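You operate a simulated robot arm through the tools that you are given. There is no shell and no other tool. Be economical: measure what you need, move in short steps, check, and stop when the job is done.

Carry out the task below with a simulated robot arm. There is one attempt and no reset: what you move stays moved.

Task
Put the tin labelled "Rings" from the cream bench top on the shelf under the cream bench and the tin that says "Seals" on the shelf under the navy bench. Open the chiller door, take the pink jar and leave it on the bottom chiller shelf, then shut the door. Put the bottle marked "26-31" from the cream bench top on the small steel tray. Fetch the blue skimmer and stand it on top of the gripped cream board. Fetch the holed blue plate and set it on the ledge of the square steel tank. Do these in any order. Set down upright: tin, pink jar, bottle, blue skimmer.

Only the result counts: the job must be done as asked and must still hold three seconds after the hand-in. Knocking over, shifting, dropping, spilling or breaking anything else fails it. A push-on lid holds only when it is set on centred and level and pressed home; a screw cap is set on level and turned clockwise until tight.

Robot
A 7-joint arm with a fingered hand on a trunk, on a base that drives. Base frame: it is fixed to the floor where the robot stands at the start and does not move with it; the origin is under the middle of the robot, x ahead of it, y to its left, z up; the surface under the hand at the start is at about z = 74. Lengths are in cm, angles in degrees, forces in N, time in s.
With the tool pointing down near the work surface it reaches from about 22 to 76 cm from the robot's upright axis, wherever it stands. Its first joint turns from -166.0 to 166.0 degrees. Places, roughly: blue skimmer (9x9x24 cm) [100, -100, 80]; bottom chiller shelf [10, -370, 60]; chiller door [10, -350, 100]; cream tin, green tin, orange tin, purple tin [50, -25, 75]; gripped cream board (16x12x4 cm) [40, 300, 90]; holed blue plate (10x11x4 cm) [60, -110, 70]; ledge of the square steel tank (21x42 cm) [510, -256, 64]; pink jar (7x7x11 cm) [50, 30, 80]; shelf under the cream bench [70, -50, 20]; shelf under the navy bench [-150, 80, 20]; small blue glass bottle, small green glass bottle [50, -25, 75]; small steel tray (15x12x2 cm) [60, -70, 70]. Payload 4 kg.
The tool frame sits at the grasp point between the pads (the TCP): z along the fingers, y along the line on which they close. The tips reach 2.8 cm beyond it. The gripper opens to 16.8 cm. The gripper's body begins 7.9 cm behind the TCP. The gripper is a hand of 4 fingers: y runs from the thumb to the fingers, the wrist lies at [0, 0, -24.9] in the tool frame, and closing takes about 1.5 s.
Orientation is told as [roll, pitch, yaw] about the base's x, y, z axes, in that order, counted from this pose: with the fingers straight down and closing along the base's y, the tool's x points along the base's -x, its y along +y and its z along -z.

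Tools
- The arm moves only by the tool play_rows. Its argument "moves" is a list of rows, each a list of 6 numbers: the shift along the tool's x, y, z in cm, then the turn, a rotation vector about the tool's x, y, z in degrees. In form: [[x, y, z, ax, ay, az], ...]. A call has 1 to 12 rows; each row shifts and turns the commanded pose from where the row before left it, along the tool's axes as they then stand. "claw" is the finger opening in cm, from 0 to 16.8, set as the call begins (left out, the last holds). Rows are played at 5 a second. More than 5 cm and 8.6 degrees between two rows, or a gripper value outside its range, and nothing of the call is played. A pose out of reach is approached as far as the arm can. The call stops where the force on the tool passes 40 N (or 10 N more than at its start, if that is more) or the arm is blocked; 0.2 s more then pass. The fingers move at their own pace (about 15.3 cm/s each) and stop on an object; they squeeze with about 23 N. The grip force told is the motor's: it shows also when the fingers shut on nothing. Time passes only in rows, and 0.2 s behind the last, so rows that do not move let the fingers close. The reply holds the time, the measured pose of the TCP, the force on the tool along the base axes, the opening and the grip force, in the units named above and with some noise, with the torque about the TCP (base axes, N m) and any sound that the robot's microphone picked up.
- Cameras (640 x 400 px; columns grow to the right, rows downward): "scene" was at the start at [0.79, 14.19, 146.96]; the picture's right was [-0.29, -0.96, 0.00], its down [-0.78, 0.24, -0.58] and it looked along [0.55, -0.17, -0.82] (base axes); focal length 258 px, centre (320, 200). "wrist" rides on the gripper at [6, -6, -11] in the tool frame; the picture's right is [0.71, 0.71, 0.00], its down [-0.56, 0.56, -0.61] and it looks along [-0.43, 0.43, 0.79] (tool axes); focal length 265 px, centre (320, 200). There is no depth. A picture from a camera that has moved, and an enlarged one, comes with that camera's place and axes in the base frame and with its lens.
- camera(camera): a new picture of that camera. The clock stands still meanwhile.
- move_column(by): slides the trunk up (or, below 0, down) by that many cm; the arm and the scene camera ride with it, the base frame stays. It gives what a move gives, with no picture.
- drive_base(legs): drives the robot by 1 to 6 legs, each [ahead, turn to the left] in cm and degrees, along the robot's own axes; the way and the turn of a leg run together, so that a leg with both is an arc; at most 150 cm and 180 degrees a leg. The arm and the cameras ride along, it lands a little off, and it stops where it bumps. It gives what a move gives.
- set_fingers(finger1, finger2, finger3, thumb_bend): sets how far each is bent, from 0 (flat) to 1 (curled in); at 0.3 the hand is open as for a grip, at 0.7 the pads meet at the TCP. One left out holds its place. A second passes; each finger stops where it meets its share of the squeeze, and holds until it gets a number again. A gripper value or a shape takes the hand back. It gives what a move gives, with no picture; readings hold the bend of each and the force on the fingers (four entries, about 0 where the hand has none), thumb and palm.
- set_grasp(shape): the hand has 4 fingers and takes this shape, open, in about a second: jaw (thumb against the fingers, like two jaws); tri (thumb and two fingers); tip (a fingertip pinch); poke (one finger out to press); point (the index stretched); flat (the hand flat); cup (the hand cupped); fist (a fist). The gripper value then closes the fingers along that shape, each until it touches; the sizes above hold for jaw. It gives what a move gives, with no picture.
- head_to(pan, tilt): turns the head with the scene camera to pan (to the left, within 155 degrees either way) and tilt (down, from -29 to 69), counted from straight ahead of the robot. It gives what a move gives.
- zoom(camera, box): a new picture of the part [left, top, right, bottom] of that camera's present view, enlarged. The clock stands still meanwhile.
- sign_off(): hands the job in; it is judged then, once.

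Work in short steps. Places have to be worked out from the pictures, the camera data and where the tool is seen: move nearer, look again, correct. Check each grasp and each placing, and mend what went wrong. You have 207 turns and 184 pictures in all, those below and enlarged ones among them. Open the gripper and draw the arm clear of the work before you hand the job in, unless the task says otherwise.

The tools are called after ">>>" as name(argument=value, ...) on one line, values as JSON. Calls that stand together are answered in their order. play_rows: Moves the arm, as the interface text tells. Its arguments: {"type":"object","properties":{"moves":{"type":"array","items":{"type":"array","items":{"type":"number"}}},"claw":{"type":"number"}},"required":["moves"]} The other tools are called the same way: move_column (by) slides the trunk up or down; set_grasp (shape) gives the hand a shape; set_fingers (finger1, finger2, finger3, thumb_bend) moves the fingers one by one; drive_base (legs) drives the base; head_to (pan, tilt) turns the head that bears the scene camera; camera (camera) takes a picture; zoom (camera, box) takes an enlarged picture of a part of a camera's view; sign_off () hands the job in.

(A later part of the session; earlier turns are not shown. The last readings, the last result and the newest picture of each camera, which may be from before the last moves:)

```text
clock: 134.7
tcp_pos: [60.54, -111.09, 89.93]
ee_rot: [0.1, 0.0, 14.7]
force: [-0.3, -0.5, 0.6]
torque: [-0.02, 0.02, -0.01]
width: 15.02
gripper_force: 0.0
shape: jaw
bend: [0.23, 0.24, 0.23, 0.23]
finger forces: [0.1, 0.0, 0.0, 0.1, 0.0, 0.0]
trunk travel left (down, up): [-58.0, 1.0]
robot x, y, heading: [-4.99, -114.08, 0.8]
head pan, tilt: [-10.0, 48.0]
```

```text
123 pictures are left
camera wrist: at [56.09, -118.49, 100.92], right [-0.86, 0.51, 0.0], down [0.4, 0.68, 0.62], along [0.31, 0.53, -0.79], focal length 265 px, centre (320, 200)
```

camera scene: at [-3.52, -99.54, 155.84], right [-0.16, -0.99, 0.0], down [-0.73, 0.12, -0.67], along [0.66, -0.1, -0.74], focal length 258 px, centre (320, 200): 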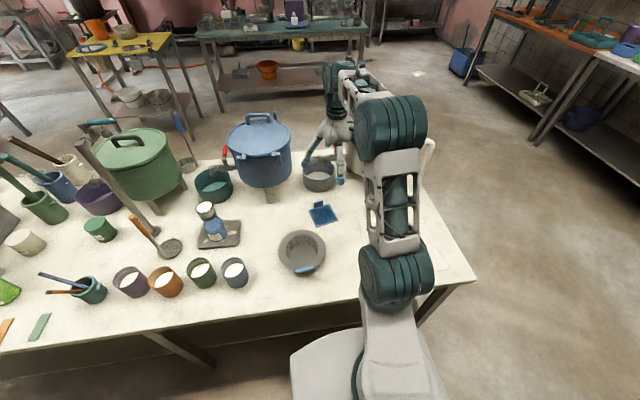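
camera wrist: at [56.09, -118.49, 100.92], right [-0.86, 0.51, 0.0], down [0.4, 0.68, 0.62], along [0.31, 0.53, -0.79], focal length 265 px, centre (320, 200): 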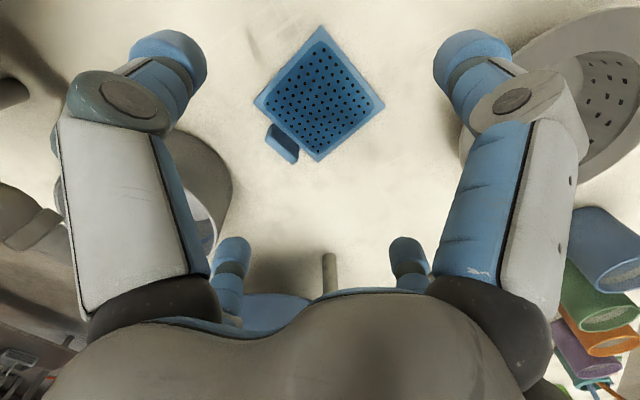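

Well aligned; small correction and descend to the bench.

>>> play_rows(moves=[[0.5, -0.5, 3, 0, 0, 0], [0, 0, 4, 0, 0, 0], [0, 0, 4, 0, 0, 0], [0, 0, 1.2, 0, 0, 0], [0, 0, 0, 0, 0, 0]])

>>> camera(camera="wrist")

```text
clock: 135.9
tcp_pos: [60.09, -111.75, 77.64]
ee_rot: [0.2, -0.1, 14.8]
force: [-0.7, 1.1, 0.0]
torque: [0.02, 0.01, 0.0]
width: 15.01
gripper_force: 0.1
shape: jaw
bend: [0.23, 0.24, 0.23, 0.23]
finger forces: [0.1, 0.0, 0.0, 0.0, 0.1, 0.0]
trunk travel left (down, up): [-58.0, 1.0]
robot x, y, heading: [-5.04, -114.6, 0.8]
head pan, tilt: [-10.0, 48.0]
```

```text
122 pictures are left
camera wrist: at [55.65, -119.12, 88.66], right [-0.86, 0.51, 0.0], down [0.4, 0.68, 0.62], along [0.31, 0.53, -0.79], focal length 265 px, centre (320, 200)
```

wrist: 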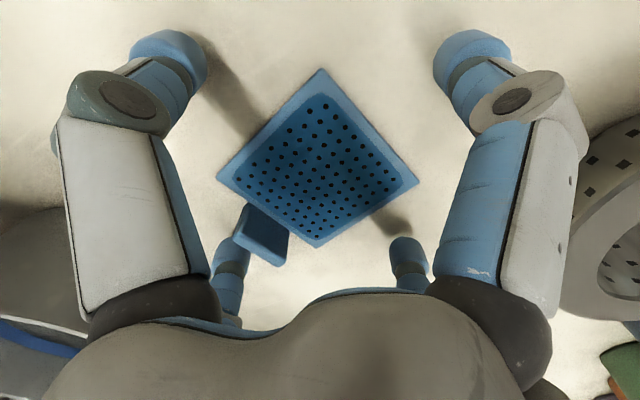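

>>> play_rows(moves=[[0, 0, 0.4, 0, 0, 0], [0, 0, 0, 0, 0, 0]])

>>> play_rows(moves=[[0, 0, 0.4, 0, 0, 0], [0, 0, 0, 0, 0, 0]])

```text
clock: 136.5
tcp_pos: [60.16, -111.88, 77.27]
ee_rot: [0.2, -0.1, 14.7]
force: [-0.3, -0.3, -0.3]
torque: [0.02, 0.02, 0.0]
width: 15.01
gripper_force: 0.1
shape: jaw
bend: [0.23, 0.24, 0.23, 0.23]
finger forces: [0.0, 0.0, 0.0, 0.0, 0.1, 0.0]
trunk travel left (down, up): [-58.0, 1.0]
robot x, y, heading: [-5.31, -114.74, 1.2]
head pan, tilt: [-10.0, 48.0]
```

```text
clock: 137.1
tcp_pos: [60.01, -111.73, 76.89]
ee_rot: [0.2, -0.1, 14.7]
force: [-0.4, -0.6, -0.4]
torque: [0.05, -0.01, -0.02]
width: 15.01
gripper_force: 0.0
shape: jaw
bend: [0.23, 0.24, 0.23, 0.23]
finger forces: [0.0, 0.1, 0.1, 0.0, 0.1, 0.1]
trunk travel left (down, up): [-58.0, 1.0]
robot x, y, heading: [-4.98, -114.5, 1.2]
head pan, tilt: [-10.0, 48.0]
```

Close the fingers on the plate's edges.

>>> play_rows(moves=[[0, 0, 0, 0, 0, 0], [0, 0, 0, 0, 0, 0], [0, 0, 0, 0, 0, 0], [0, 0, 0, 0, 0, 0], [0, 0, 0, 0, 0, 0], [0, 0, 0, 0, 0, 0]], claw=0)

>>> camera(camera="wrist")

```text
clock: 138.5
tcp_pos: [60.12, -111.82, 77.08]
ee_rot: [0.2, -0.2, 14.6]
force: [4.4, 0.4, 16.7]
torque: [-0.34, 0.73, 0.04]
width: 7.56
gripper_force: 22.8
shape: jaw
bend: [0.33, 0.34, 0.33, 0.41]
finger forces: [26.7, 22.5, 22.0, 0.0, 27.1, 0.0]
trunk travel left (down, up): [-58.0, 1.0]
robot x, y, heading: [-5.04, -114.42, 1.1]
head pan, tilt: [-10.0, 48.0]
```

```text
121 pictures are left
camera wrist: at [55.67, -119.17, 87.98], right [-0.86, 0.51, 0.0], down [0.4, 0.68, 0.62], along [0.31, 0.53, -0.79], focal length 265 px, centre (320, 200)
```

wrist: 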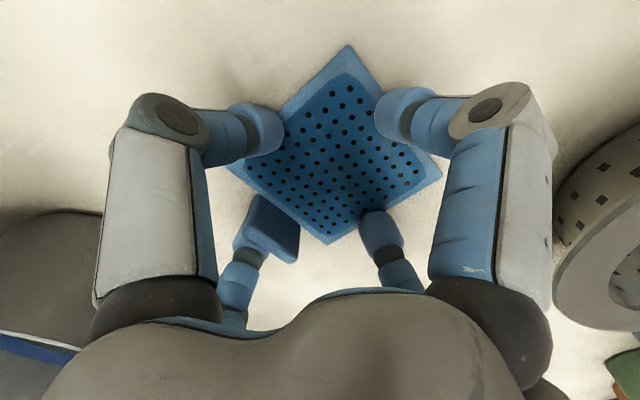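

Two fingertips ride onto the plate's rim; reopen to 13, lower to bench contact and retry.

>>> play_rows(moves=[[0, 0, 0, 0, 0, 0], [0, 0, 0, 0, 0, 0], [0, 0, 0, 0, 0, 0], [0, 0, 0.6, 0, 0, 0], [0, 0, 0, 0, 0, 0]], claw=13)

>>> play_rows(moves=[[0, 0, 0.4, 0, 0, 0], [0, 0, 0, 0, 0, 0]])

>>> camera(camera="wrist")

```text
clock: 139.7
tcp_pos: [60.53, -111.69, 76.86]
ee_rot: [0.1, -0.8, 14.6]
force: [4.4, 1.6, 26.5]
torque: [-0.4, 1.71, -0.01]
width: 12.73
gripper_force: 0.1
shape: jaw
bend: [0.21, 0.23, 0.23, 0.23]
finger forces: [26.8, 0.0, 0.0, 0.0, 0.0, 0.0]
trunk travel left (down, up): [-58.0, 1.0]
robot x, y, heading: [-4.96, -114.46, 1.0]
head pan, tilt: [-10.0, 48.0]
stopped in row 5: the force on the tool passed its limit at 42 N (the readings are from after the stop); the commanded pose is now the measured one
```

```text
clock: 140.0
tcp_pos: [60.71, -111.6, 76.79]
ee_rot: [0.0, -1.1, 14.7]
force: [3.2, 2.3, 26.1]
torque: [-0.46, 1.79, -0.03]
width: 12.83
gripper_force: 0.1
shape: jaw
bend: [0.2, 0.23, 0.23, 0.23]
finger forces: [26.5, 0.0, 0.0, 0.1, 0.0, 0.0]
trunk travel left (down, up): [-58.0, 1.0]
robot x, y, heading: [-4.9, -114.87, 1.1]
head pan, tilt: [-10.0, 48.0]
stopped in row 1: the force on the tool passed its limit at 45 N (the readings are from after the stop); the commanded pose is now the measured one
```

```text
120 pictures are left
camera wrist: at [56.13, -119.0, 87.7], right [-0.86, 0.5, -0.01], down [0.39, 0.68, 0.63], along [0.32, 0.54, -0.78], focal length 265 px, centre (320, 200)
```

wrist: 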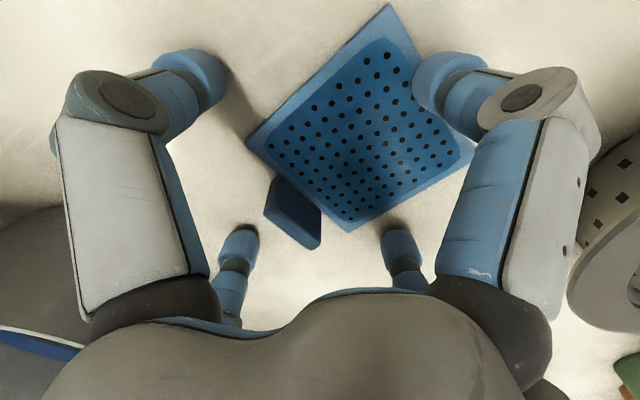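

The plate shifted a bit toward finger 1. I rise and instead will pinch its upright tab; look again.

>>> play_rows(moves=[[0, 0, -4, 0, 0, 0], [0, 0, -4, 0, 1.1, 0], [0, 0, -4, 0, 0, 0], [0, 0, 0, 0, 0, 0]], claw=15)

>>> camera(camera="wrist")

```text
clock: 141.0
tcp_pos: [60.53, -111.64, 88.64]
ee_rot: [0.1, 0.5, 14.8]
force: [-0.3, -0.9, 0.6]
torque: [-0.02, 0.03, 0.0]
width: 14.99
gripper_force: 0.1
shape: jaw
bend: [0.23, 0.23, 0.23, 0.23]
finger forces: [0.0, 0.1, 0.1, 0.0, 0.0, 0.0]
trunk travel left (down, up): [-58.0, 1.0]
robot x, y, heading: [-5.05, -114.43, 0.8]
head pan, tilt: [-10.0, 48.0]
```

```text
119 pictures are left
camera wrist: at [56.16, -118.97, 99.65], right [-0.86, 0.5, 0.01], down [0.4, 0.68, 0.61], along [0.3, 0.53, -0.79], focal length 265 px, centre (320, 200)
```

wrist: 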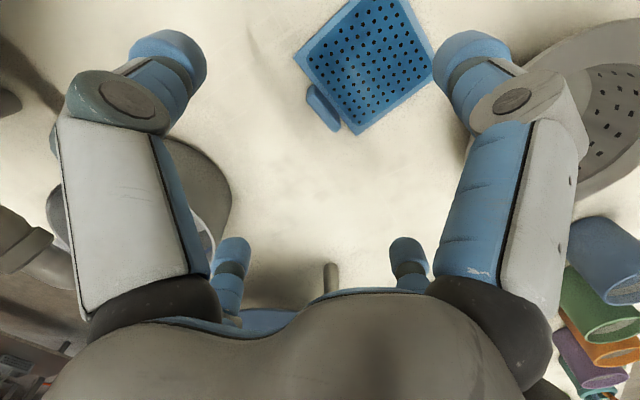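

Tab centre ≈[59.4,-112.3], plate yaw ≈10.5°. Align over the tab and prepare fingers 1 and 3 for a pinch.

>>> play_rows(moves=[[1.24, -0.4, 0, 0, 0, 0], [0, 0, 0, 0, -0.5, 4.3], [0, 0, 0, 0, 0, 0]])

>>> set_fingers(finger1=0.35, finger2=0.1, finger3=0.35, thumb_bend=0.1)

>>> camera(camera="wrist")

```text
clock: 141.8
tcp_pos: [59.39, -112.41, 88.65]
ee_rot: [0.0, -0.1, 10.2]
force: [-0.3, 0.2, -0.8]
torque: [0.01, -0.01, -0.01]
width: 14.97
gripper_force: 0.2
shape: jaw
bend: [0.23, 0.23, 0.23, 0.23]
finger forces: [0.1, 0.0, 0.1, 0.0, 0.0, 0.0]
trunk travel left (down, up): [-58.0, 1.0]
robot x, y, heading: [-5.21, -114.58, 1.1]
head pan, tilt: [-10.0, 48.0]
```

```text
clock: 142.8
tcp_pos: [59.35, -112.47, 88.49]
ee_rot: [0.1, -0.1, 10.4]
force: [0.7, 0.1, 0.1]
torque: [0.03, 0.01, 0.02]
width: 13.11
gripper_force: 0.0
shape: fingers
bend: [0.35, 0.1, 0.35, 0.1]
finger forces: [0.0, 0.0, 0.0, 0.0, 0.0, 0.0]
trunk travel left (down, up): [-58.0, 1.0]
robot x, y, heading: [-4.29, -114.59, 1.1]
head pan, tilt: [-10.0, 48.0]
```

```text
118 pictures are left
camera wrist: at [54.42, -119.39, 99.55], right [-0.82, 0.57, 0.0], down [0.45, 0.65, 0.62], along [0.35, 0.51, -0.79], focal length 265 px, centre (320, 200)
```

wrist: 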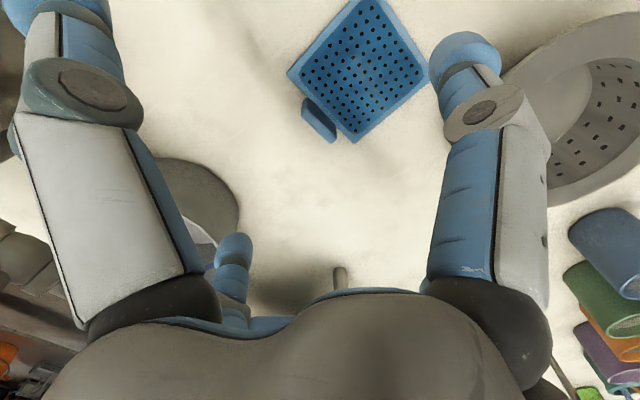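

Aligned over the tab. Descend to z≈78.5 and pinch.

>>> play_rows(moves=[[0, 0, 4, 0, 0, 0], [0, 0, 4, 0, 0, 0], [0, 0, 2, 0, 0, 0], [0, 0, 0, 0, 0, 0]])

>>> set_fingers(finger1=0.8, finger3=0.8)

>>> camera(camera="wrist")

```text
clock: 143.8
tcp_pos: [59.41, -112.5, 78.62]
ee_rot: [0.1, -0.1, 10.4]
force: [-0.5, -0.3, 0.3]
torque: [-0.02, 0.02, -0.01]
width: 13.12
gripper_force: 0.0
shape: fingers
bend: [0.35, 0.1, 0.35, 0.1]
finger forces: [0.0, 0.0, 0.1, 0.0, 0.0, 0.0]
trunk travel left (down, up): [-58.0, 1.0]
robot x, y, heading: [-4.72, -114.35, 0.9]
head pan, tilt: [-10.0, 48.0]
```

```text
clock: 144.8
tcp_pos: [59.41, -112.5, 78.61]
ee_rot: [0.1, -0.2, 10.4]
force: [-0.4, -0.2, 0.1]
torque: [0.01, 0.0, 0.01]
width: 10.51
gripper_force: 7.4
shape: fingers
bend: [0.68, 0.1, 0.68, 0.1]
finger forces: [7.4, 0.0, 7.3, 0.2, 0.0, 0.0]
trunk travel left (down, up): [-58.0, 1.0]
robot x, y, heading: [-5.11, -114.32, 1.3]
head pan, tilt: [-10.0, 48.0]
```

```text
117 pictures are left
camera wrist: at [54.43, -119.44, 89.62], right [-0.82, 0.57, 0.0], down [0.45, 0.65, 0.62], along [0.35, 0.51, -0.79], focal length 265 px, centre (320, 200)
```

wrist: 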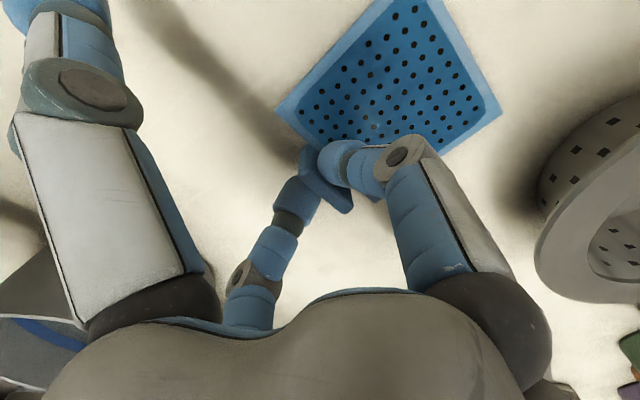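

The tab is pinched (7.4 N). Lift and check.

>>> play_rows(moves=[[0, 0, -1, 0, 0, 0], [0, 0, -2, 0, 0, 0], [0, 0, -3, 0, 0, 0], [0, 0, 0, 0, 0, 0]])

>>> camera(camera="wrist")

>>> zoom(camera="scene", box=[280, 130, 400, 230])

```text
clock: 145.8
tcp_pos: [59.38, -112.44, 84.65]
ee_rot: [0.0, -0.1, 10.5]
force: [0.0, -0.1, 0.0]
torque: [0.0, -0.01, 0.0]
width: 10.49
gripper_force: 7.7
shape: fingers
bend: [0.68, 0.1, 0.68, 0.1]
finger forces: [7.6, 0.0, 7.5, 0.1, 0.0, 0.0]
trunk travel left (down, up): [-58.0, 1.0]
robot x, y, heading: [-5.12, -114.78, 1.0]
head pan, tilt: [-10.0, 48.0]
```

```text
116 pictures are left
camera wrist: at [54.42, -119.41, 95.55], right [-0.82, 0.57, 0.0], down [0.45, 0.65, 0.62], along [0.35, 0.51, -0.79], focal length 265 px, centre (320, 200)
```

wrist: 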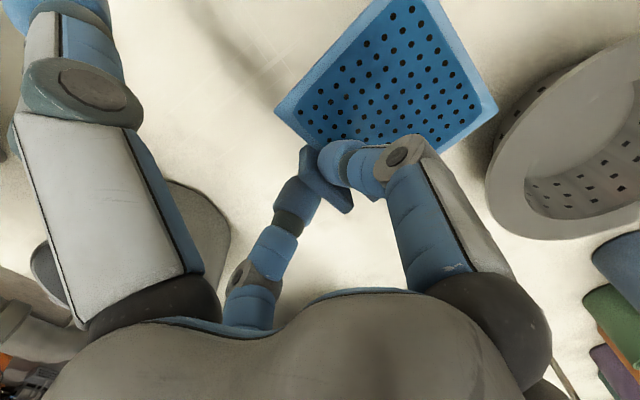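

```text
4.00 times, centred on (340, 180) of scene
camera zoom: at [-3.52, -99.55, 155.83], right [-0.16, -0.99, 0.0], down [-0.73, 0.12, -0.67], along [0.66, -0.1, -0.74], focal length 1030 px, centre (240, 280)
```

zoom: 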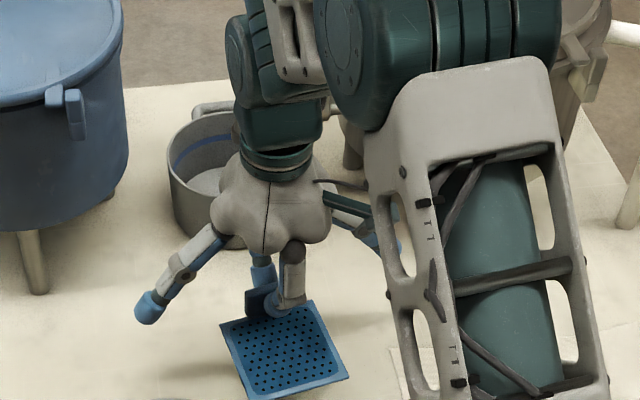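

Plate held level. Raise it, retreat, and drive around toward the tank.

>>> play_rows(moves=[[0, 0, -4, 0, 0, 0], [0, 0, -4, 0, 0, 0], [0, 0, -4, 0, 0, 0], [0, 0, 0, 0, 0, 0]])

>>> drive_base(legs=[[-32, 0], [0, -90], [115, 0], [0, 90], [120, 0]])

>>> head_to(pan=0, tilt=20)

>>> camera(camera="scene")

>>> camera(camera="wrist")

```text
clock: 146.8
tcp_pos: [59.46, -112.47, 96.49]
ee_rot: [0.1, -0.2, 10.4]
force: [-0.6, 0.1, -0.9]
torque: [-0.01, -0.04, 0.02]
width: 10.52
gripper_force: 7.6
shape: fingers
bend: [0.68, 0.1, 0.68, 0.1]
finger forces: [7.6, 0.0, 7.6, 0.1, 0.0, 0.1]
trunk travel left (down, up): [-58.0, 1.0]
robot x, y, heading: [-5.35, -114.67, 0.9]
head pan, tilt: [-10.0, 48.0]
```

```text
clock: 167.8
tcp_pos: [149.19, -229.47, 96.46]
ee_rot: [0.1, -0.1, 9.5]
force: [-0.3, -0.6, -0.4]
torque: [0.02, -0.03, 0.01]
width: 10.51
gripper_force: 6.7
shape: fingers
bend: [0.68, 0.1, 0.71, 0.1]
finger forces: [6.8, 0.0, 6.9, 0.1, 0.1, 0.0]
trunk travel left (down, up): [-58.0, 1.0]
robot x, y, heading: [85.02, -230.27, 0.1]
head pan, tilt: [-10.0, 48.0]
```

```text
clock: 168.7
tcp_pos: [149.06, -229.35, 96.51]
ee_rot: [0.1, -0.1, 9.5]
force: [-0.3, -0.3, -0.7]
torque: [0.0, -0.05, 0.04]
width: 10.5
gripper_force: 7.1
shape: fingers
bend: [0.68, 0.1, 0.71, 0.1]
finger forces: [6.8, 0.1, 6.8, 0.0, 0.1, 0.0]
trunk travel left (down, up): [-58.0, 1.0]
robot x, y, heading: [84.49, -230.69, 0.2]
head pan, tilt: [0.0, 20.0]
```

```text
114 pictures are left
camera scene: at [87.9, -214.16, 160.11], right [0.0, -1.0, 0.0], down [-0.34, 0.0, -0.94], along [0.94, 0.0, -0.34], focal length 258 px, centre (320, 200)
```

scene: 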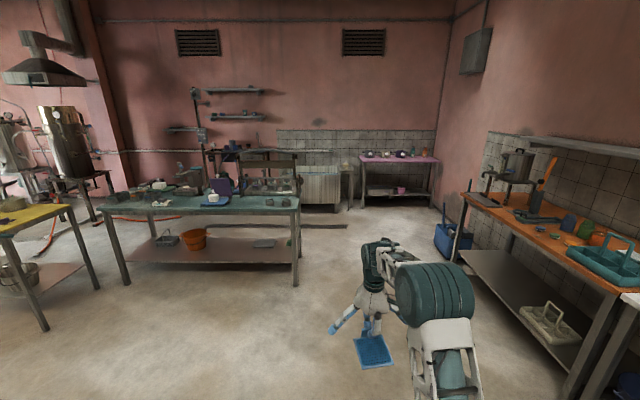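

```text
113 pictures are left
camera wrist: at [144.06, -236.25, 107.45], right [-0.81, 0.58, 0.0], down [0.46, 0.64, 0.62], along [0.36, 0.5, -0.79], focal length 265 px, centre (320, 200)
```

wrist: 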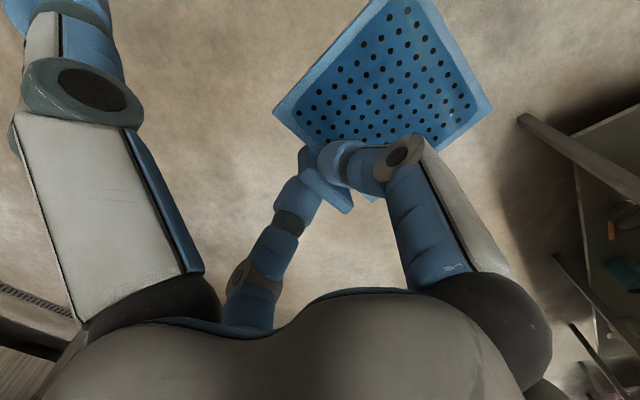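

Squeeze a bit harder and zoom on the tank.

>>> set_fingers(finger1=0.95, finger3=0.95)

>>> zoom(camera="scene", box=[220, 130, 380, 230])

```text
clock: 169.7
tcp_pos: [149.22, -229.36, 96.48]
ee_rot: [0.2, -0.1, 9.4]
force: [0.2, -0.4, -1.1]
torque: [-0.03, -0.05, 0.0]
width: 10.55
gripper_force: 8.4
shape: fingers
bend: [0.67, 0.1, 0.72, 0.1]
finger forces: [7.9, 0.1, 7.6, 0.0, 0.0, 0.1]
trunk travel left (down, up): [-58.0, 1.0]
robot x, y, heading: [84.59, -230.39, 0.3]
head pan, tilt: [0.0, 20.0]
```

```text
4.00 times, centred on (300, 180) of scene
camera zoom: at [87.9, -214.16, 160.12], right [0.0, -1.0, 0.0], down [-0.34, 0.0, -0.94], along [0.94, 0.0, -0.34], focal length 1030 px, centre (400, 280)
```

zoom: 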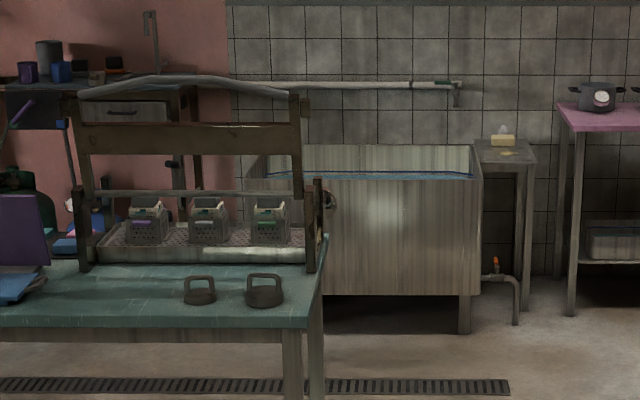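

The "ledge" is the stand at the tank's right, about x 490–531, y -246…-268, z≈64, with soap at the back. Drive up to it.

>>> drive_base(legs=[[0, -4.5], [140, 0], [140, 0], [50, 0], [0, 4.5]])

>>> head_to(pan=-8, tilt=40)

>>> camera(camera="scene")

```text
clock: 186.7
tcp_pos: [477.64, -254.78, 96.55]
ee_rot: [0.0, -0.1, 9.4]
force: [-0.3, -0.8, -0.9]
torque: [-0.02, 0.01, 0.01]
width: 10.55
gripper_force: 7.8
shape: fingers
bend: [0.67, 0.1, 0.72, 0.1]
finger forces: [7.8, 0.1, 7.8, 0.0, 0.0, 0.0]
trunk travel left (down, up): [-58.0, 1.0]
robot x, y, heading: [413.43, -255.75, -0.1]
head pan, tilt: [0.0, 20.0]
```

```text
clock: 187.6
tcp_pos: [477.55, -254.77, 96.39]
ee_rot: [0.0, -0.1, 9.4]
force: [-0.7, 0.1, -0.1]
torque: [0.02, -0.05, 0.0]
width: 10.54
gripper_force: 7.5
shape: fingers
bend: [0.67, 0.1, 0.72, 0.1]
finger forces: [7.9, 0.0, 7.8, 0.0, 0.0, 0.0]
trunk travel left (down, up): [-58.0, 1.0]
robot x, y, heading: [413.17, -255.76, -0.1]
head pan, tilt: [-8.0, 40.0]
```

```text
111 pictures are left
camera scene: at [415.52, -240.63, 156.99], right [-0.14, -0.99, 0.0], down [-0.64, 0.09, -0.77], along [0.76, -0.11, -0.64], focal length 258 px, centre (320, 200)
```

scene: 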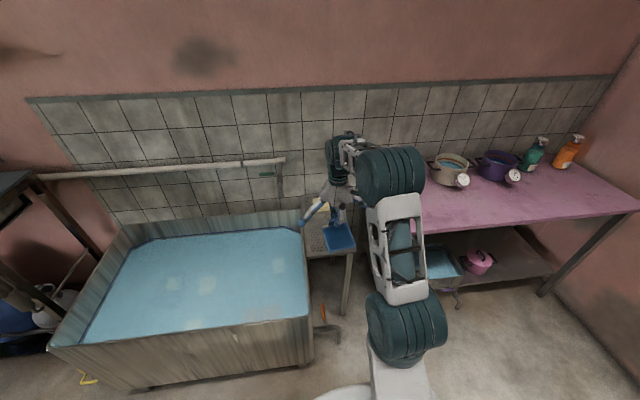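

>>> zoom(camera="scene", box=[280, 170, 400, 270])

>>> camera(camera="wrist")

```text
4.00 times, centred on (340, 220) of scene
camera zoom: at [415.52, -240.63, 156.99], right [-0.14, -0.99, 0.0], down [-0.64, 0.09, -0.77], along [0.76, -0.11, -0.64], focal length 1030 px, centre (240, 120)
```

zoom: 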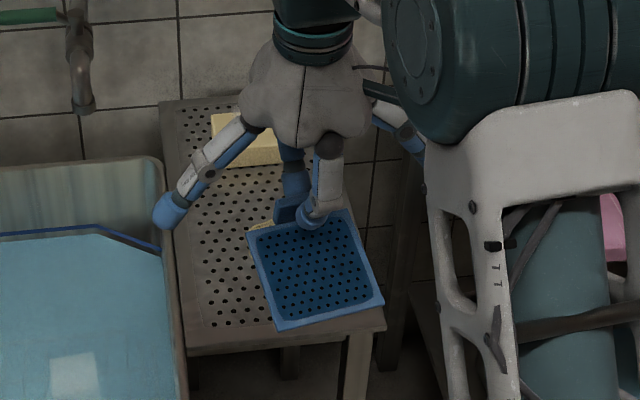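

```text
109 pictures are left
camera wrist: at [472.5, -261.68, 107.45], right [-0.81, 0.58, 0.0], down [0.46, 0.64, 0.62], along [0.36, 0.5, -0.79], focal length 265 px, centre (320, 200)
```

wrist: 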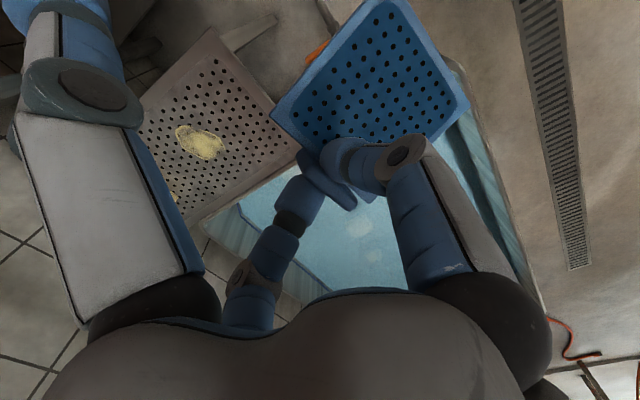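

Ledge measured: x 487–531, y −245…−268, z 64. Put the plate on its front part: rotate to yaw 0, tuck the spare fingers, and move the tab over [498.2,-258].

>>> set_fingers(finger2=0.35, thumb_bend=0.35)

>>> play_rows(moves=[[0, 0, 0, 0, 0, 4.7], [0, 0, 0, 0, 0, 4.7], [-4.1, -0.6, 0, 0, 0, 0], [-4.1, -0.6, 0, 0, 0, 0], [-4.1, -0.6, 0, 0, 0, 0], [-4.1, -0.6, 0, 0, 0, 0], [-4.1, -0.6, 0, 0, 0, 0], [0, 0, 0, 0, 0, 0]])

>>> move_column(by=-20)

>>> camera(camera="wrist")

>>> zoom(camera="scene", box=[280, 130, 400, 230])

```text
clock: 188.6
tcp_pos: [477.59, -254.76, 96.42]
ee_rot: [0.0, -0.2, 9.4]
force: [-0.1, -0.5, -0.6]
torque: [0.02, -0.02, 0.0]
width: 6.98
gripper_force: 8.0
shape: fingers
bend: [0.67, 0.35, 0.72, 0.35]
finger forces: [7.9, 0.0, 7.7, 0.1, 0.0, 0.0]
trunk travel left (down, up): [-58.0, 1.0]
robot x, y, heading: [413.58, -255.93, 0.1]
head pan, tilt: [-8.0, 40.0]
```

```text
clock: 190.4
tcp_pos: [489.87, -257.27, 96.41]
ee_rot: [0.1, 0.0, 0.0]
force: [-1.0, 0.0, -0.6]
torque: [0.01, -0.04, -0.02]
width: 6.92
gripper_force: 7.2
shape: fingers
bend: [0.67, 0.35, 0.72, 0.35]
finger forces: [7.7, 0.0, 7.6, 0.1, 0.0, 0.0]
out of reach, approached as far as the arm can: row 6, 7
trunk travel left (down, up): [-58.0, 1.0]
robot x, y, heading: [413.2, -255.48, -0.4]
head pan, tilt: [-8.0, 40.0]
```

```text
clock: 192.5
tcp_pos: [489.88, -257.18, 76.42]
ee_rot: [0.1, -0.1, -0.1]
force: [-0.5, 0.1, -1.0]
torque: [0.0, 0.02, 0.01]
width: 6.94
gripper_force: 8.0
shape: fingers
bend: [0.67, 0.35, 0.72, 0.35]
finger forces: [7.7, 0.0, 7.5, 0.0, 0.0, 0.0]
trunk travel left (down, up): [-38.0, 21.0]
robot x, y, heading: [413.34, -255.72, -0.1]
head pan, tilt: [-8.0, 40.0]
```

```text
108 pictures are left
camera wrist: at [483.73, -263.25, 87.42], right [-0.71, 0.71, 0.0], down [0.56, 0.56, 0.62], along [0.44, 0.44, -0.79], focal length 265 px, centre (320, 200)
```

wrist: 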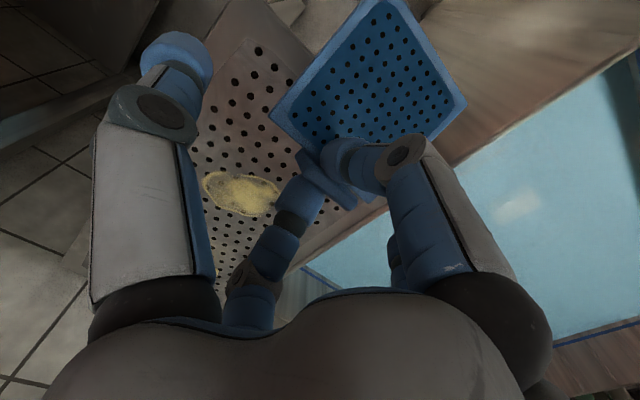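

```text
4.00 times, centred on (340, 180) of scene
camera zoom: at [415.51, -240.63, 136.99], right [-0.14, -0.99, 0.0], down [-0.64, 0.09, -0.77], along [0.76, -0.11, -0.64], focal length 1030 px, centre (240, 280)
```

zoom: 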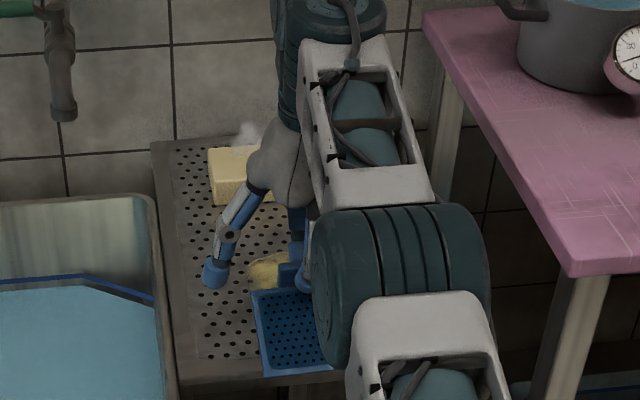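

Drive 8 cm ahead and lower gradually.

>>> drive_base(legs=[[8.3, 0]])

>>> move_column(by=-6.5)

>>> camera(camera="wrist")

```text
clock: 193.6
tcp_pos: [498.31, -257.33, 76.38]
ee_rot: [0.0, -0.1, 0.0]
force: [-0.7, -0.1, -0.7]
torque: [0.0, -0.04, 0.04]
width: 6.93
gripper_force: 7.8
shape: fingers
bend: [0.67, 0.35, 0.72, 0.35]
finger forces: [7.7, 0.0, 7.5, 0.0, 0.0, 0.0]
trunk travel left (down, up): [-38.0, 21.0]
robot x, y, heading: [421.57, -255.59, -0.1]
head pan, tilt: [-8.0, 40.0]
```

```text
clock: 194.7
tcp_pos: [498.28, -257.32, 69.97]
ee_rot: [0.1, -0.2, -0.1]
force: [0.5, -0.1, -0.1]
torque: [-0.01, 0.02, 0.01]
width: 6.93
gripper_force: 7.6
shape: fingers
bend: [0.67, 0.35, 0.72, 0.35]
finger forces: [7.7, 0.0, 7.5, 0.1, 0.0, 0.0]
trunk travel left (down, up): [-31.5, 27.5]
robot x, y, heading: [421.68, -255.78, -0.2]
head pan, tilt: [-8.0, 40.0]
```

```text
106 pictures are left
camera wrist: at [492.11, -263.3, 80.91], right [-0.71, 0.71, 0.0], down [0.56, 0.56, 0.62], along [0.44, 0.44, -0.79], focal length 265 px, centre (320, 200)
```

wrist: 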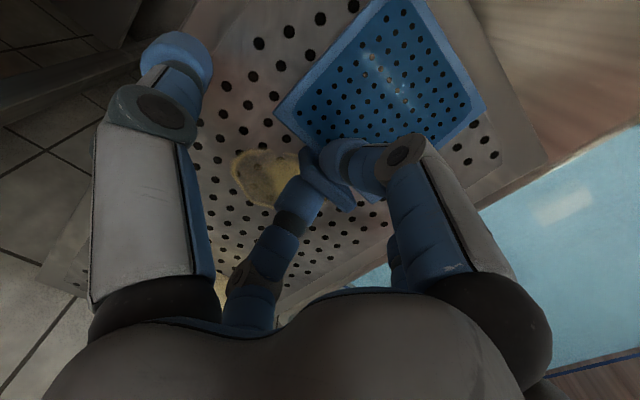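

>>> play_rows(moves=[[0, 0, 0.5, 0, 0, 0], [0, 0, 0, 0, 0, 0]])

>>> play_rows(moves=[[0, 0, 0.5, 0, 0, 0], [0, 0, 0, 0, 0, 0]])

>>> zoom(camera="wrist", box=[200, 0, 540, 240])

```text
clock: 195.2
tcp_pos: [498.28, -257.33, 69.44]
ee_rot: [0.1, 0.0, -0.1]
force: [-0.2, 1.2, -0.7]
torque: [0.01, 0.02, 0.04]
width: 6.92
gripper_force: 7.4
shape: fingers
bend: [0.67, 0.35, 0.72, 0.35]
finger forces: [7.7, 0.1, 7.6, 0.1, 0.0, 0.1]
trunk travel left (down, up): [-31.5, 27.5]
robot x, y, heading: [421.36, -255.73, 0.2]
head pan, tilt: [-8.0, 40.0]
```

```text
clock: 195.8
tcp_pos: [498.23, -257.35, 68.97]
ee_rot: [0.0, -0.2, 0.0]
force: [-0.3, 0.0, 0.4]
torque: [0.03, 0.05, -0.01]
width: 6.95
gripper_force: 7.9
shape: fingers
bend: [0.67, 0.35, 0.72, 0.35]
finger forces: [7.6, 0.0, 7.8, 0.0, 0.0, 0.0]
trunk travel left (down, up): [-31.5, 27.5]
robot x, y, heading: [421.71, -255.75, 0.2]
head pan, tilt: [-8.0, 40.0]
```

```text
1.67 times, centred on (370, 120) of wrist
camera zoom: at [492.13, -263.29, 79.93], right [-0.71, 0.71, 0.0], down [0.56, 0.56, 0.62], along [0.44, 0.44, -0.79], focal length 442 px, centre (237, 333)
```

zoom: 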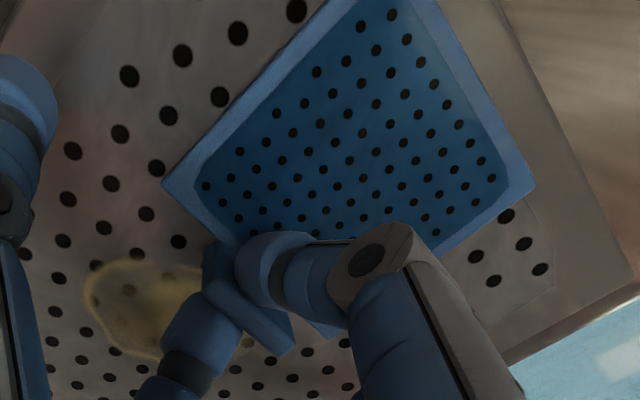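

>>> play_rows(moves=[[0, 0, 0.4, 0, 0, 0], [0, 0, 0, 0, 0, 0]])

>>> play_rows(moves=[[0, 0, 0.4, 0, 0, 0], [0, 0, 0, 0, 0, 0]])

```text
clock: 196.4
tcp_pos: [498.32, -257.27, 68.51]
ee_rot: [0.0, 0.0, 0.0]
force: [0.2, 0.4, 0.7]
torque: [0.01, 0.05, -0.01]
width: 6.94
gripper_force: 8.0
shape: fingers
bend: [0.68, 0.35, 0.72, 0.35]
finger forces: [7.8, 0.0, 7.8, 0.0, 0.0, 0.1]
trunk travel left (down, up): [-31.5, 27.5]
robot x, y, heading: [421.66, -255.66, 0.1]
head pan, tilt: [-8.0, 40.0]
```

```text
clock: 197.1
tcp_pos: [498.21, -257.28, 68.22]
ee_rot: [0.2, -0.3, -0.1]
force: [0.0, -0.5, 3.9]
torque: [0.02, 0.06, 0.0]
width: 6.92
gripper_force: 8.7
shape: fingers
bend: [0.71, 0.35, 0.72, 0.35]
finger forces: [9.1, 0.1, 9.0, 0.0, 0.0, 0.0]
trunk travel left (down, up): [-31.5, 27.5]
robot x, y, heading: [421.46, -255.88, -0.2]
head pan, tilt: [-8.0, 40.0]
```

Contact now 4 N: the plate is seated. Open fingers 1 and 3 and rise.

>>> set_fingers(finger1=0.4, finger3=0.4)

>>> play_rows(moves=[[0, 0, -1, 0, 0, 0], [0, 0, -3, 0, 0, 0], [0, 0, -4, 0, 0, 0], [0, 0, -4, 0, 0, 0], [0, 0, 0, 0, 0, 0]])

>>> camera(camera="wrist")

```text
clock: 198.1
tcp_pos: [498.24, -257.27, 68.21]
ee_rot: [0.1, -0.1, 0.1]
force: [-0.5, 0.2, 1.1]
torque: [-0.01, -0.02, 0.02]
width: 9.55
gripper_force: 0.0
shape: fingers
bend: [0.4, 0.35, 0.4, 0.35]
finger forces: [0.0, 0.1, 0.0, 0.1, 0.0, 0.0]
trunk travel left (down, up): [-31.5, 27.5]
robot x, y, heading: [421.82, -255.62, -0.1]
head pan, tilt: [-8.0, 40.0]
```

```text
clock: 199.2
tcp_pos: [495.74, -257.15, 78.0]
ee_rot: [0.1, -0.1, 0.0]
force: [1.2, -0.3, 0.4]
torque: [-0.03, -0.01, -0.03]
width: 9.54
gripper_force: 0.1
shape: fingers
bend: [0.4, 0.35, 0.4, 0.35]
finger forces: [0.0, 0.0, 0.0, 0.0, 0.0, 0.0]
out of reach, approached as far as the arm can: row 2, 3, 4
trunk travel left (down, up): [-31.5, 27.5]
robot x, y, heading: [421.74, -256.06, -0.0]
head pan, tilt: [-8.0, 40.0]
```

```text
104 pictures are left
camera wrist: at [489.66, -263.19, 89.07], right [-0.71, 0.71, 0.0], down [0.56, 0.56, 0.62], along [0.44, 0.44, -0.79], focal length 265 px, centre (320, 200)
```

wrist: 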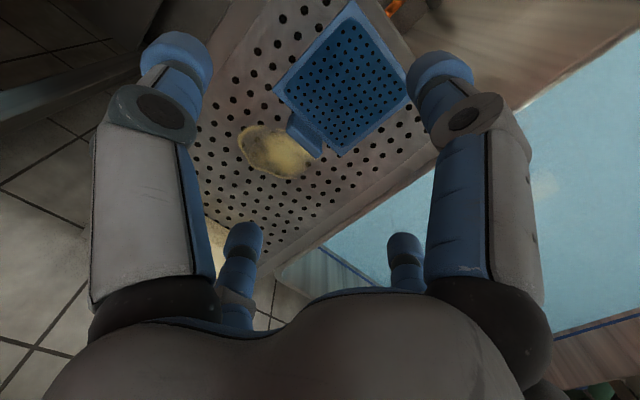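

Plate rests flat on the ledge. Raise, retract the arm, and drive to the back side of the cream bench for the skimmer.

>>> move_column(by=26)

>>> drive_base(legs=[[-40, 0]])

>>> play_rows(moves=[[4.5, 0, 0, 0, 0, 0], [4.5, 0, 0, 0, 0, 0], [4.5, 0, 0, 0, 0, 0], [4.5, 0, 0, 0, 0, 0], [4.5, 0, 0, 0, 0, 0], [4.5, 0, 0, 0, 0, 0], [4.5, 0, 0, 0, 0, 0], [0, 0, 0, 0, 0, 0]], claw=16)

>>> drive_base(legs=[[0, 180], [100, 0], [97, 0], [0, -90], [79, 0], [79, 0]])

>>> drive_base(legs=[[0, 90]])

>>> head_to(pan=0, tilt=40)

>>> camera(camera="scene")

```text
clock: 201.9
tcp_pos: [496.02, -257.16, 104.08]
ee_rot: [0.1, -0.1, 0.0]
force: [-0.5, 0.3, -0.6]
torque: [-0.03, -0.02, 0.0]
width: 9.51
gripper_force: 0.0
shape: fingers
bend: [0.4, 0.35, 0.4, 0.35]
finger forces: [0.0, 0.1, 0.1, 0.0, 0.0, 0.0]
trunk travel left (down, up): [-57.5, 1.5]
robot x, y, heading: [421.43, -255.8, -0.2]
head pan, tilt: [-8.0, 40.0]
```

```text
clock: 204.4
tcp_pos: [456.15, -257.09, 104.12]
ee_rot: [0.0, 0.0, 0.1]
force: [-0.6, 0.1, -0.1]
torque: [-0.02, 0.0, 0.01]
width: 9.52
gripper_force: 0.1
shape: fingers
bend: [0.4, 0.35, 0.4, 0.35]
finger forces: [0.0, 0.0, 0.1, 0.1, 0.0, 0.0]
trunk travel left (down, up): [-57.5, 1.5]
robot x, y, heading: [381.81, -255.45, -0.1]
head pan, tilt: [-8.0, 40.0]
```

```text
clock: 206.2
tcp_pos: [424.66, -257.03, 104.05]
ee_rot: [0.1, -0.2, 0.1]
force: [-0.1, -0.5, 0.3]
torque: [0.03, 0.0, 0.01]
width: 16.01
gripper_force: 0.2
shape: jaw
bend: [0.26, 0.26, 0.26, 0.26]
finger forces: [0.1, 0.1, 0.0, 0.0, 0.1, 0.1]
trunk travel left (down, up): [-57.5, 1.5]
robot x, y, heading: [381.65, -255.85, 0.2]
head pan, tilt: [-8.0, 40.0]
```

```text
clock: 234.8
tcp_pos: [190.96, -51.04, 104.16]
ee_rot: [0.2, -0.1, 88.4]
force: [1.1, 0.5, 0.4]
torque: [0.02, -0.01, -0.03]
width: 16.0
gripper_force: 0.2
shape: jaw
bend: [0.26, 0.26, 0.26, 0.26]
finger forces: [0.1, 0.0, 0.0, 0.1, 0.0, 0.1]
trunk travel left (down, up): [-57.5, 1.5]
robot x, y, heading: [188.49, -93.42, 88.5]
head pan, tilt: [-8.0, 40.0]
```

```text
clock: 239.1
tcp_pos: [145.68, -91.6, 104.15]
ee_rot: [0.1, -0.1, 178.6]
force: [-0.2, 1.0, -0.1]
torque: [0.04, -0.01, 0.01]
width: 16.01
gripper_force: 0.1
shape: jaw
bend: [0.26, 0.26, 0.26, 0.26]
finger forces: [0.0, 0.0, 0.0, 0.1, 0.1, 0.1]
trunk travel left (down, up): [-57.5, 1.5]
robot x, y, heading: [188.37, -93.54, 178.9]
head pan, tilt: [-8.0, 40.0]
```

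```text
clock: 239.7
tcp_pos: [145.78, -91.48, 104.06]
ee_rot: [0.1, -0.1, 178.7]
force: [0.5, 1.0, 0.5]
torque: [0.01, 0.0, -0.02]
width: 16.03
gripper_force: 0.2
shape: jaw
bend: [0.26, 0.26, 0.26, 0.26]
finger forces: [0.0, 0.0, 0.1, 0.0, 0.0, 0.0]
trunk travel left (down, up): [-57.5, 1.5]
robot x, y, heading: [188.39, -93.97, 178.7]
head pan, tilt: [0.0, 40.0]
```

```text
103 pictures are left
camera scene: at [185.51, -109.99, 156.48], right [0.02, 1.0, 0.0], down [0.64, -0.02, -0.77], along [-0.77, 0.02, -0.64], focal length 258 px, centre (320, 200)
```

scene: 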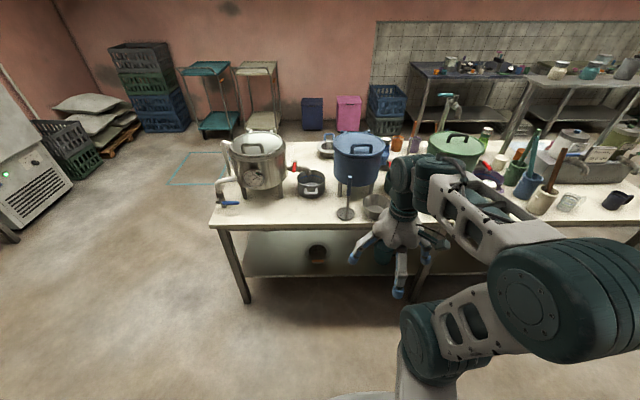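

The blue skimmer stands at the rear edge. Zoom.

>>> zoom(camera="scene", box=[290, 150, 418, 240])

```text
4.44 times, centred on (354, 195) of scene
camera zoom: at [185.51, -109.99, 156.48], right [0.02, 1.0, 0.0], down [0.64, -0.02, -0.77], along [-0.77, 0.02, -0.64], focal length 1145 px, centre (169, 222)
```

zoom: 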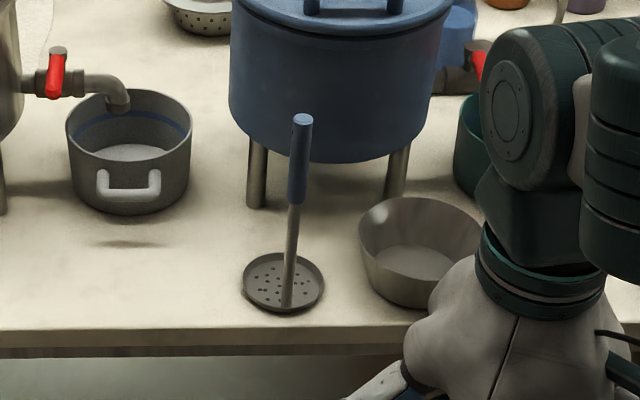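

Skimmer's handle is vertical at ≈[100.4,-95.7], top z≈98. Drive 25 cm closer and move the hand above it.

>>> drive_base(legs=[[25, 0]])

>>> play_rows(moves=[[-4.05, 0.9, 0, 0, 0, 0], [-4.05, 0.9, 0, 0, 0, 0], [-4.05, 0.9, 0, 0, 0, 0], [-4.05, 0.9, 0, 0, 0, 0], [-4.05, 0.9, 0, 0, 0, 0], [0, 0, 0, 0, 0, 0]], claw=10)

>>> camera(camera="wrist")

>>> zoom(camera="scene", box=[270, 130, 430, 250])

```text
clock: 241.6
tcp_pos: [120.61, -90.98, 104.12]
ee_rot: [0.1, -0.2, 178.6]
force: [-0.7, 0.0, 0.1]
torque: [0.0, -0.01, 0.02]
width: 16.02
gripper_force: 0.1
shape: jaw
bend: [0.26, 0.26, 0.26, 0.26]
finger forces: [0.0, 0.1, 0.0, 0.0, 0.0, 0.1]
trunk travel left (down, up): [-57.5, 1.5]
robot x, y, heading: [163.66, -93.29, 178.8]
head pan, tilt: [0.0, 40.0]
```

```text
clock: 243.0
tcp_pos: [100.39, -94.94, 104.06]
ee_rot: [0.2, -0.2, 178.6]
force: [0.3, 0.1, -0.4]
torque: [0.0, -0.05, -0.01]
width: 10.02
gripper_force: 0.1
shape: jaw
bend: [0.3, 0.3, 0.3, 0.3]
finger forces: [0.1, 0.0, 0.0, 0.1, 0.0, 0.0]
trunk travel left (down, up): [-57.5, 1.5]
robot x, y, heading: [163.42, -92.97, 178.7]
head pan, tilt: [0.0, 40.0]
```

```text
101 pictures are left
camera wrist: at [106.47, -88.99, 115.06], right [0.69, -0.72, 0.0], down [-0.57, -0.54, 0.62], along [-0.45, -0.43, -0.79], focal length 265 px, centre (320, 200)
```

wrist: 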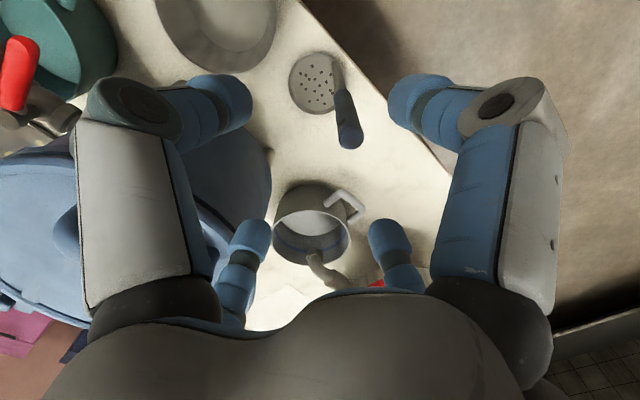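

```text
3.33 times, centred on (350, 190) of scene
camera zoom: at [160.48, -109.43, 156.48], right [0.02, 1.0, 0.0], down [0.64, -0.01, -0.77], along [-0.77, 0.02, -0.64], focal length 859 px, centre (220, 233)
```

zoom: 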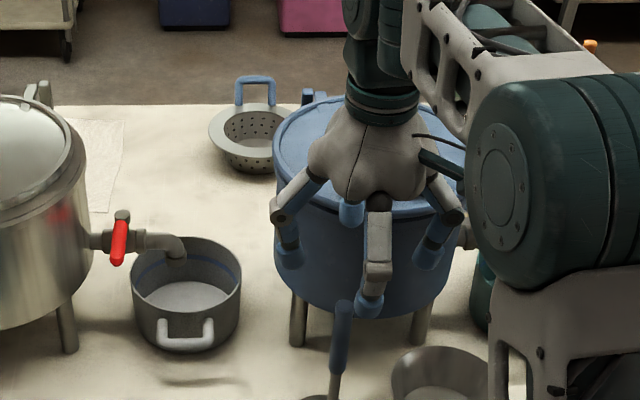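

Handle top at [101.4,-96.2]. Correct, descend to z=92 and close.

>>> play_rows(moves=[[1.0, 1.25, 0, 0, 0, 0], [0, 0, 4, 0, 0, 0], [0, 0, 4, 0, 0, 0], [0, 0, 4, 0, 0, 0], [0, 0, 0, 0, 0, 0]])

>>> camera(camera="wrist")

```text
clock: 244.2
tcp_pos: [101.37, -96.28, 92.13]
ee_rot: [0.1, -0.2, 178.7]
force: [-0.3, 0.8, -0.5]
torque: [0.02, -0.02, 0.0]
width: 10.06
gripper_force: 0.1
shape: jaw
bend: [0.3, 0.3, 0.3, 0.3]
finger forces: [0.1, 0.0, 0.0, 0.1, 0.0, 0.1]
trunk travel left (down, up): [-57.5, 1.5]
robot x, y, heading: [163.36, -93.17, 178.5]
head pan, tilt: [0.0, 40.0]
```

```text
99 pictures are left
camera wrist: at [107.44, -90.28, 103.06], right [0.69, -0.72, 0.0], down [-0.57, -0.54, 0.62], along [-0.45, -0.43, -0.79], focal length 265 px, centre (320, 200)
```

wrist: 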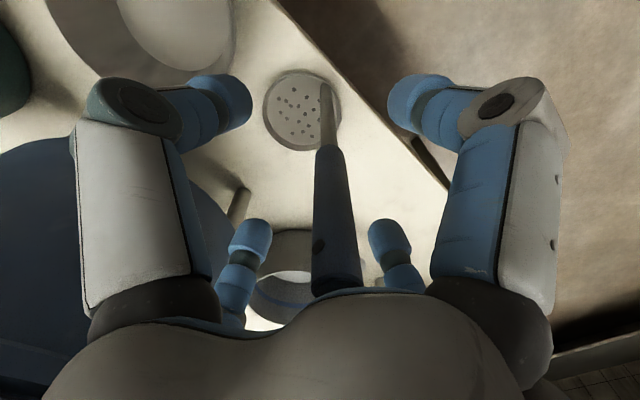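

Centred enough; close on the handle.

>>> play_rows(moves=[[0, 0, 0, 0, 0, 0], [0, 0, 0, 0, 0, 0], [0, 0, 0, 0, 0, 0], [0, 0, 0, 0, 0, 0], [0, 0, 0, 0, 0, 0], [0, 0, 0, 0, 0, 0], [0, 0, 0, 0, 0, 0]], claw=0)

>>> camera(camera="wrist")

```text
clock: 245.8
tcp_pos: [101.33, -96.2, 92.14]
ee_rot: [0.1, -0.1, 178.8]
force: [-0.8, -0.7, 0.3]
torque: [0.01, -0.01, -0.03]
width: 0.8
gripper_force: 23.6
shape: jaw
bend: [0.77, 0.72, 0.7, 0.66]
finger forces: [20.9, 0.1, 33.0, 0.0, 20.0, 0.0]
trunk travel left (down, up): [-57.5, 1.5]
robot x, y, heading: [163.42, -93.28, 178.9]
head pan, tilt: [0.0, 40.0]
```

```text
98 pictures are left
camera wrist: at [107.43, -90.28, 103.1], right [0.69, -0.72, 0.0], down [-0.57, -0.54, 0.62], along [-0.45, -0.43, -0.79], focal length 265 px, centre (320, 200)
```

wrist: 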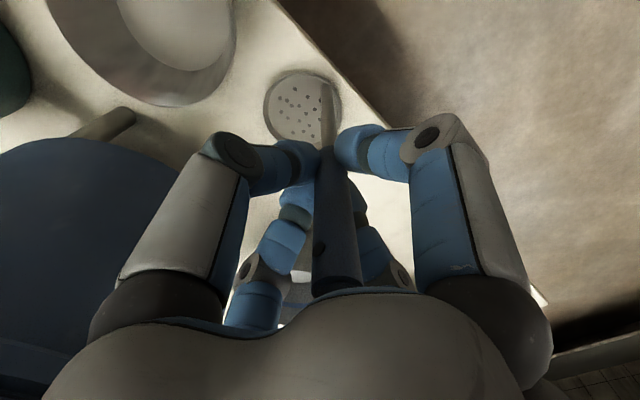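

Gripped. Lift 10 cm and check.

>>> play_rows(moves=[[0, 0, -2, 0, 0, 0], [0, 0, -4, 0, 0, 0], [0, 0, -4, 0, 0, 0], [0, 0, 0, 0, 0, 0], [0, 0, 0, 0, 0, 0]])

>>> camera(camera="wrist")

>>> camera(camera="scene")

```text
clock: 247.0
tcp_pos: [101.21, -96.27, 102.08]
ee_rot: [0.1, -0.1, 178.8]
force: [0.2, 0.6, -1.0]
torque: [0.03, -0.08, 0.03]
width: 0.79
gripper_force: 23.3
shape: jaw
bend: [0.77, 0.72, 0.7, 0.66]
finger forces: [22.5, 0.0, 32.8, 0.0, 20.6, 0.1]
trunk travel left (down, up): [-57.5, 1.5]
robot x, y, heading: [163.06, -93.1, 178.8]
head pan, tilt: [0.0, 40.0]
```

```text
97 pictures are left
camera wrist: at [107.37, -90.35, 113.04], right [0.69, -0.72, 0.0], down [-0.57, -0.54, 0.62], along [-0.45, -0.43, -0.79], focal length 265 px, centre (320, 200)
```

wrist: 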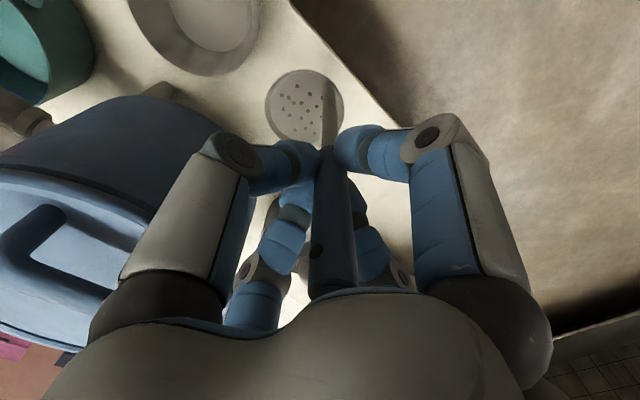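

```text
96 pictures are left
camera scene: at [160.45, -109.43, 156.48], right [0.02, 1.0, 0.0], down [0.64, -0.01, -0.77], along [-0.77, 0.02, -0.64], focal length 258 px, centre (320, 200)
```

scene: 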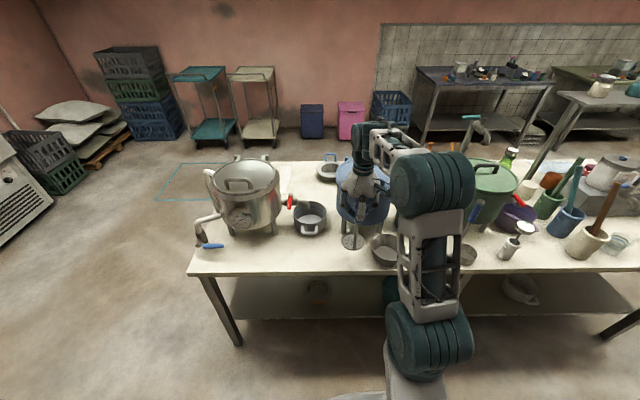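

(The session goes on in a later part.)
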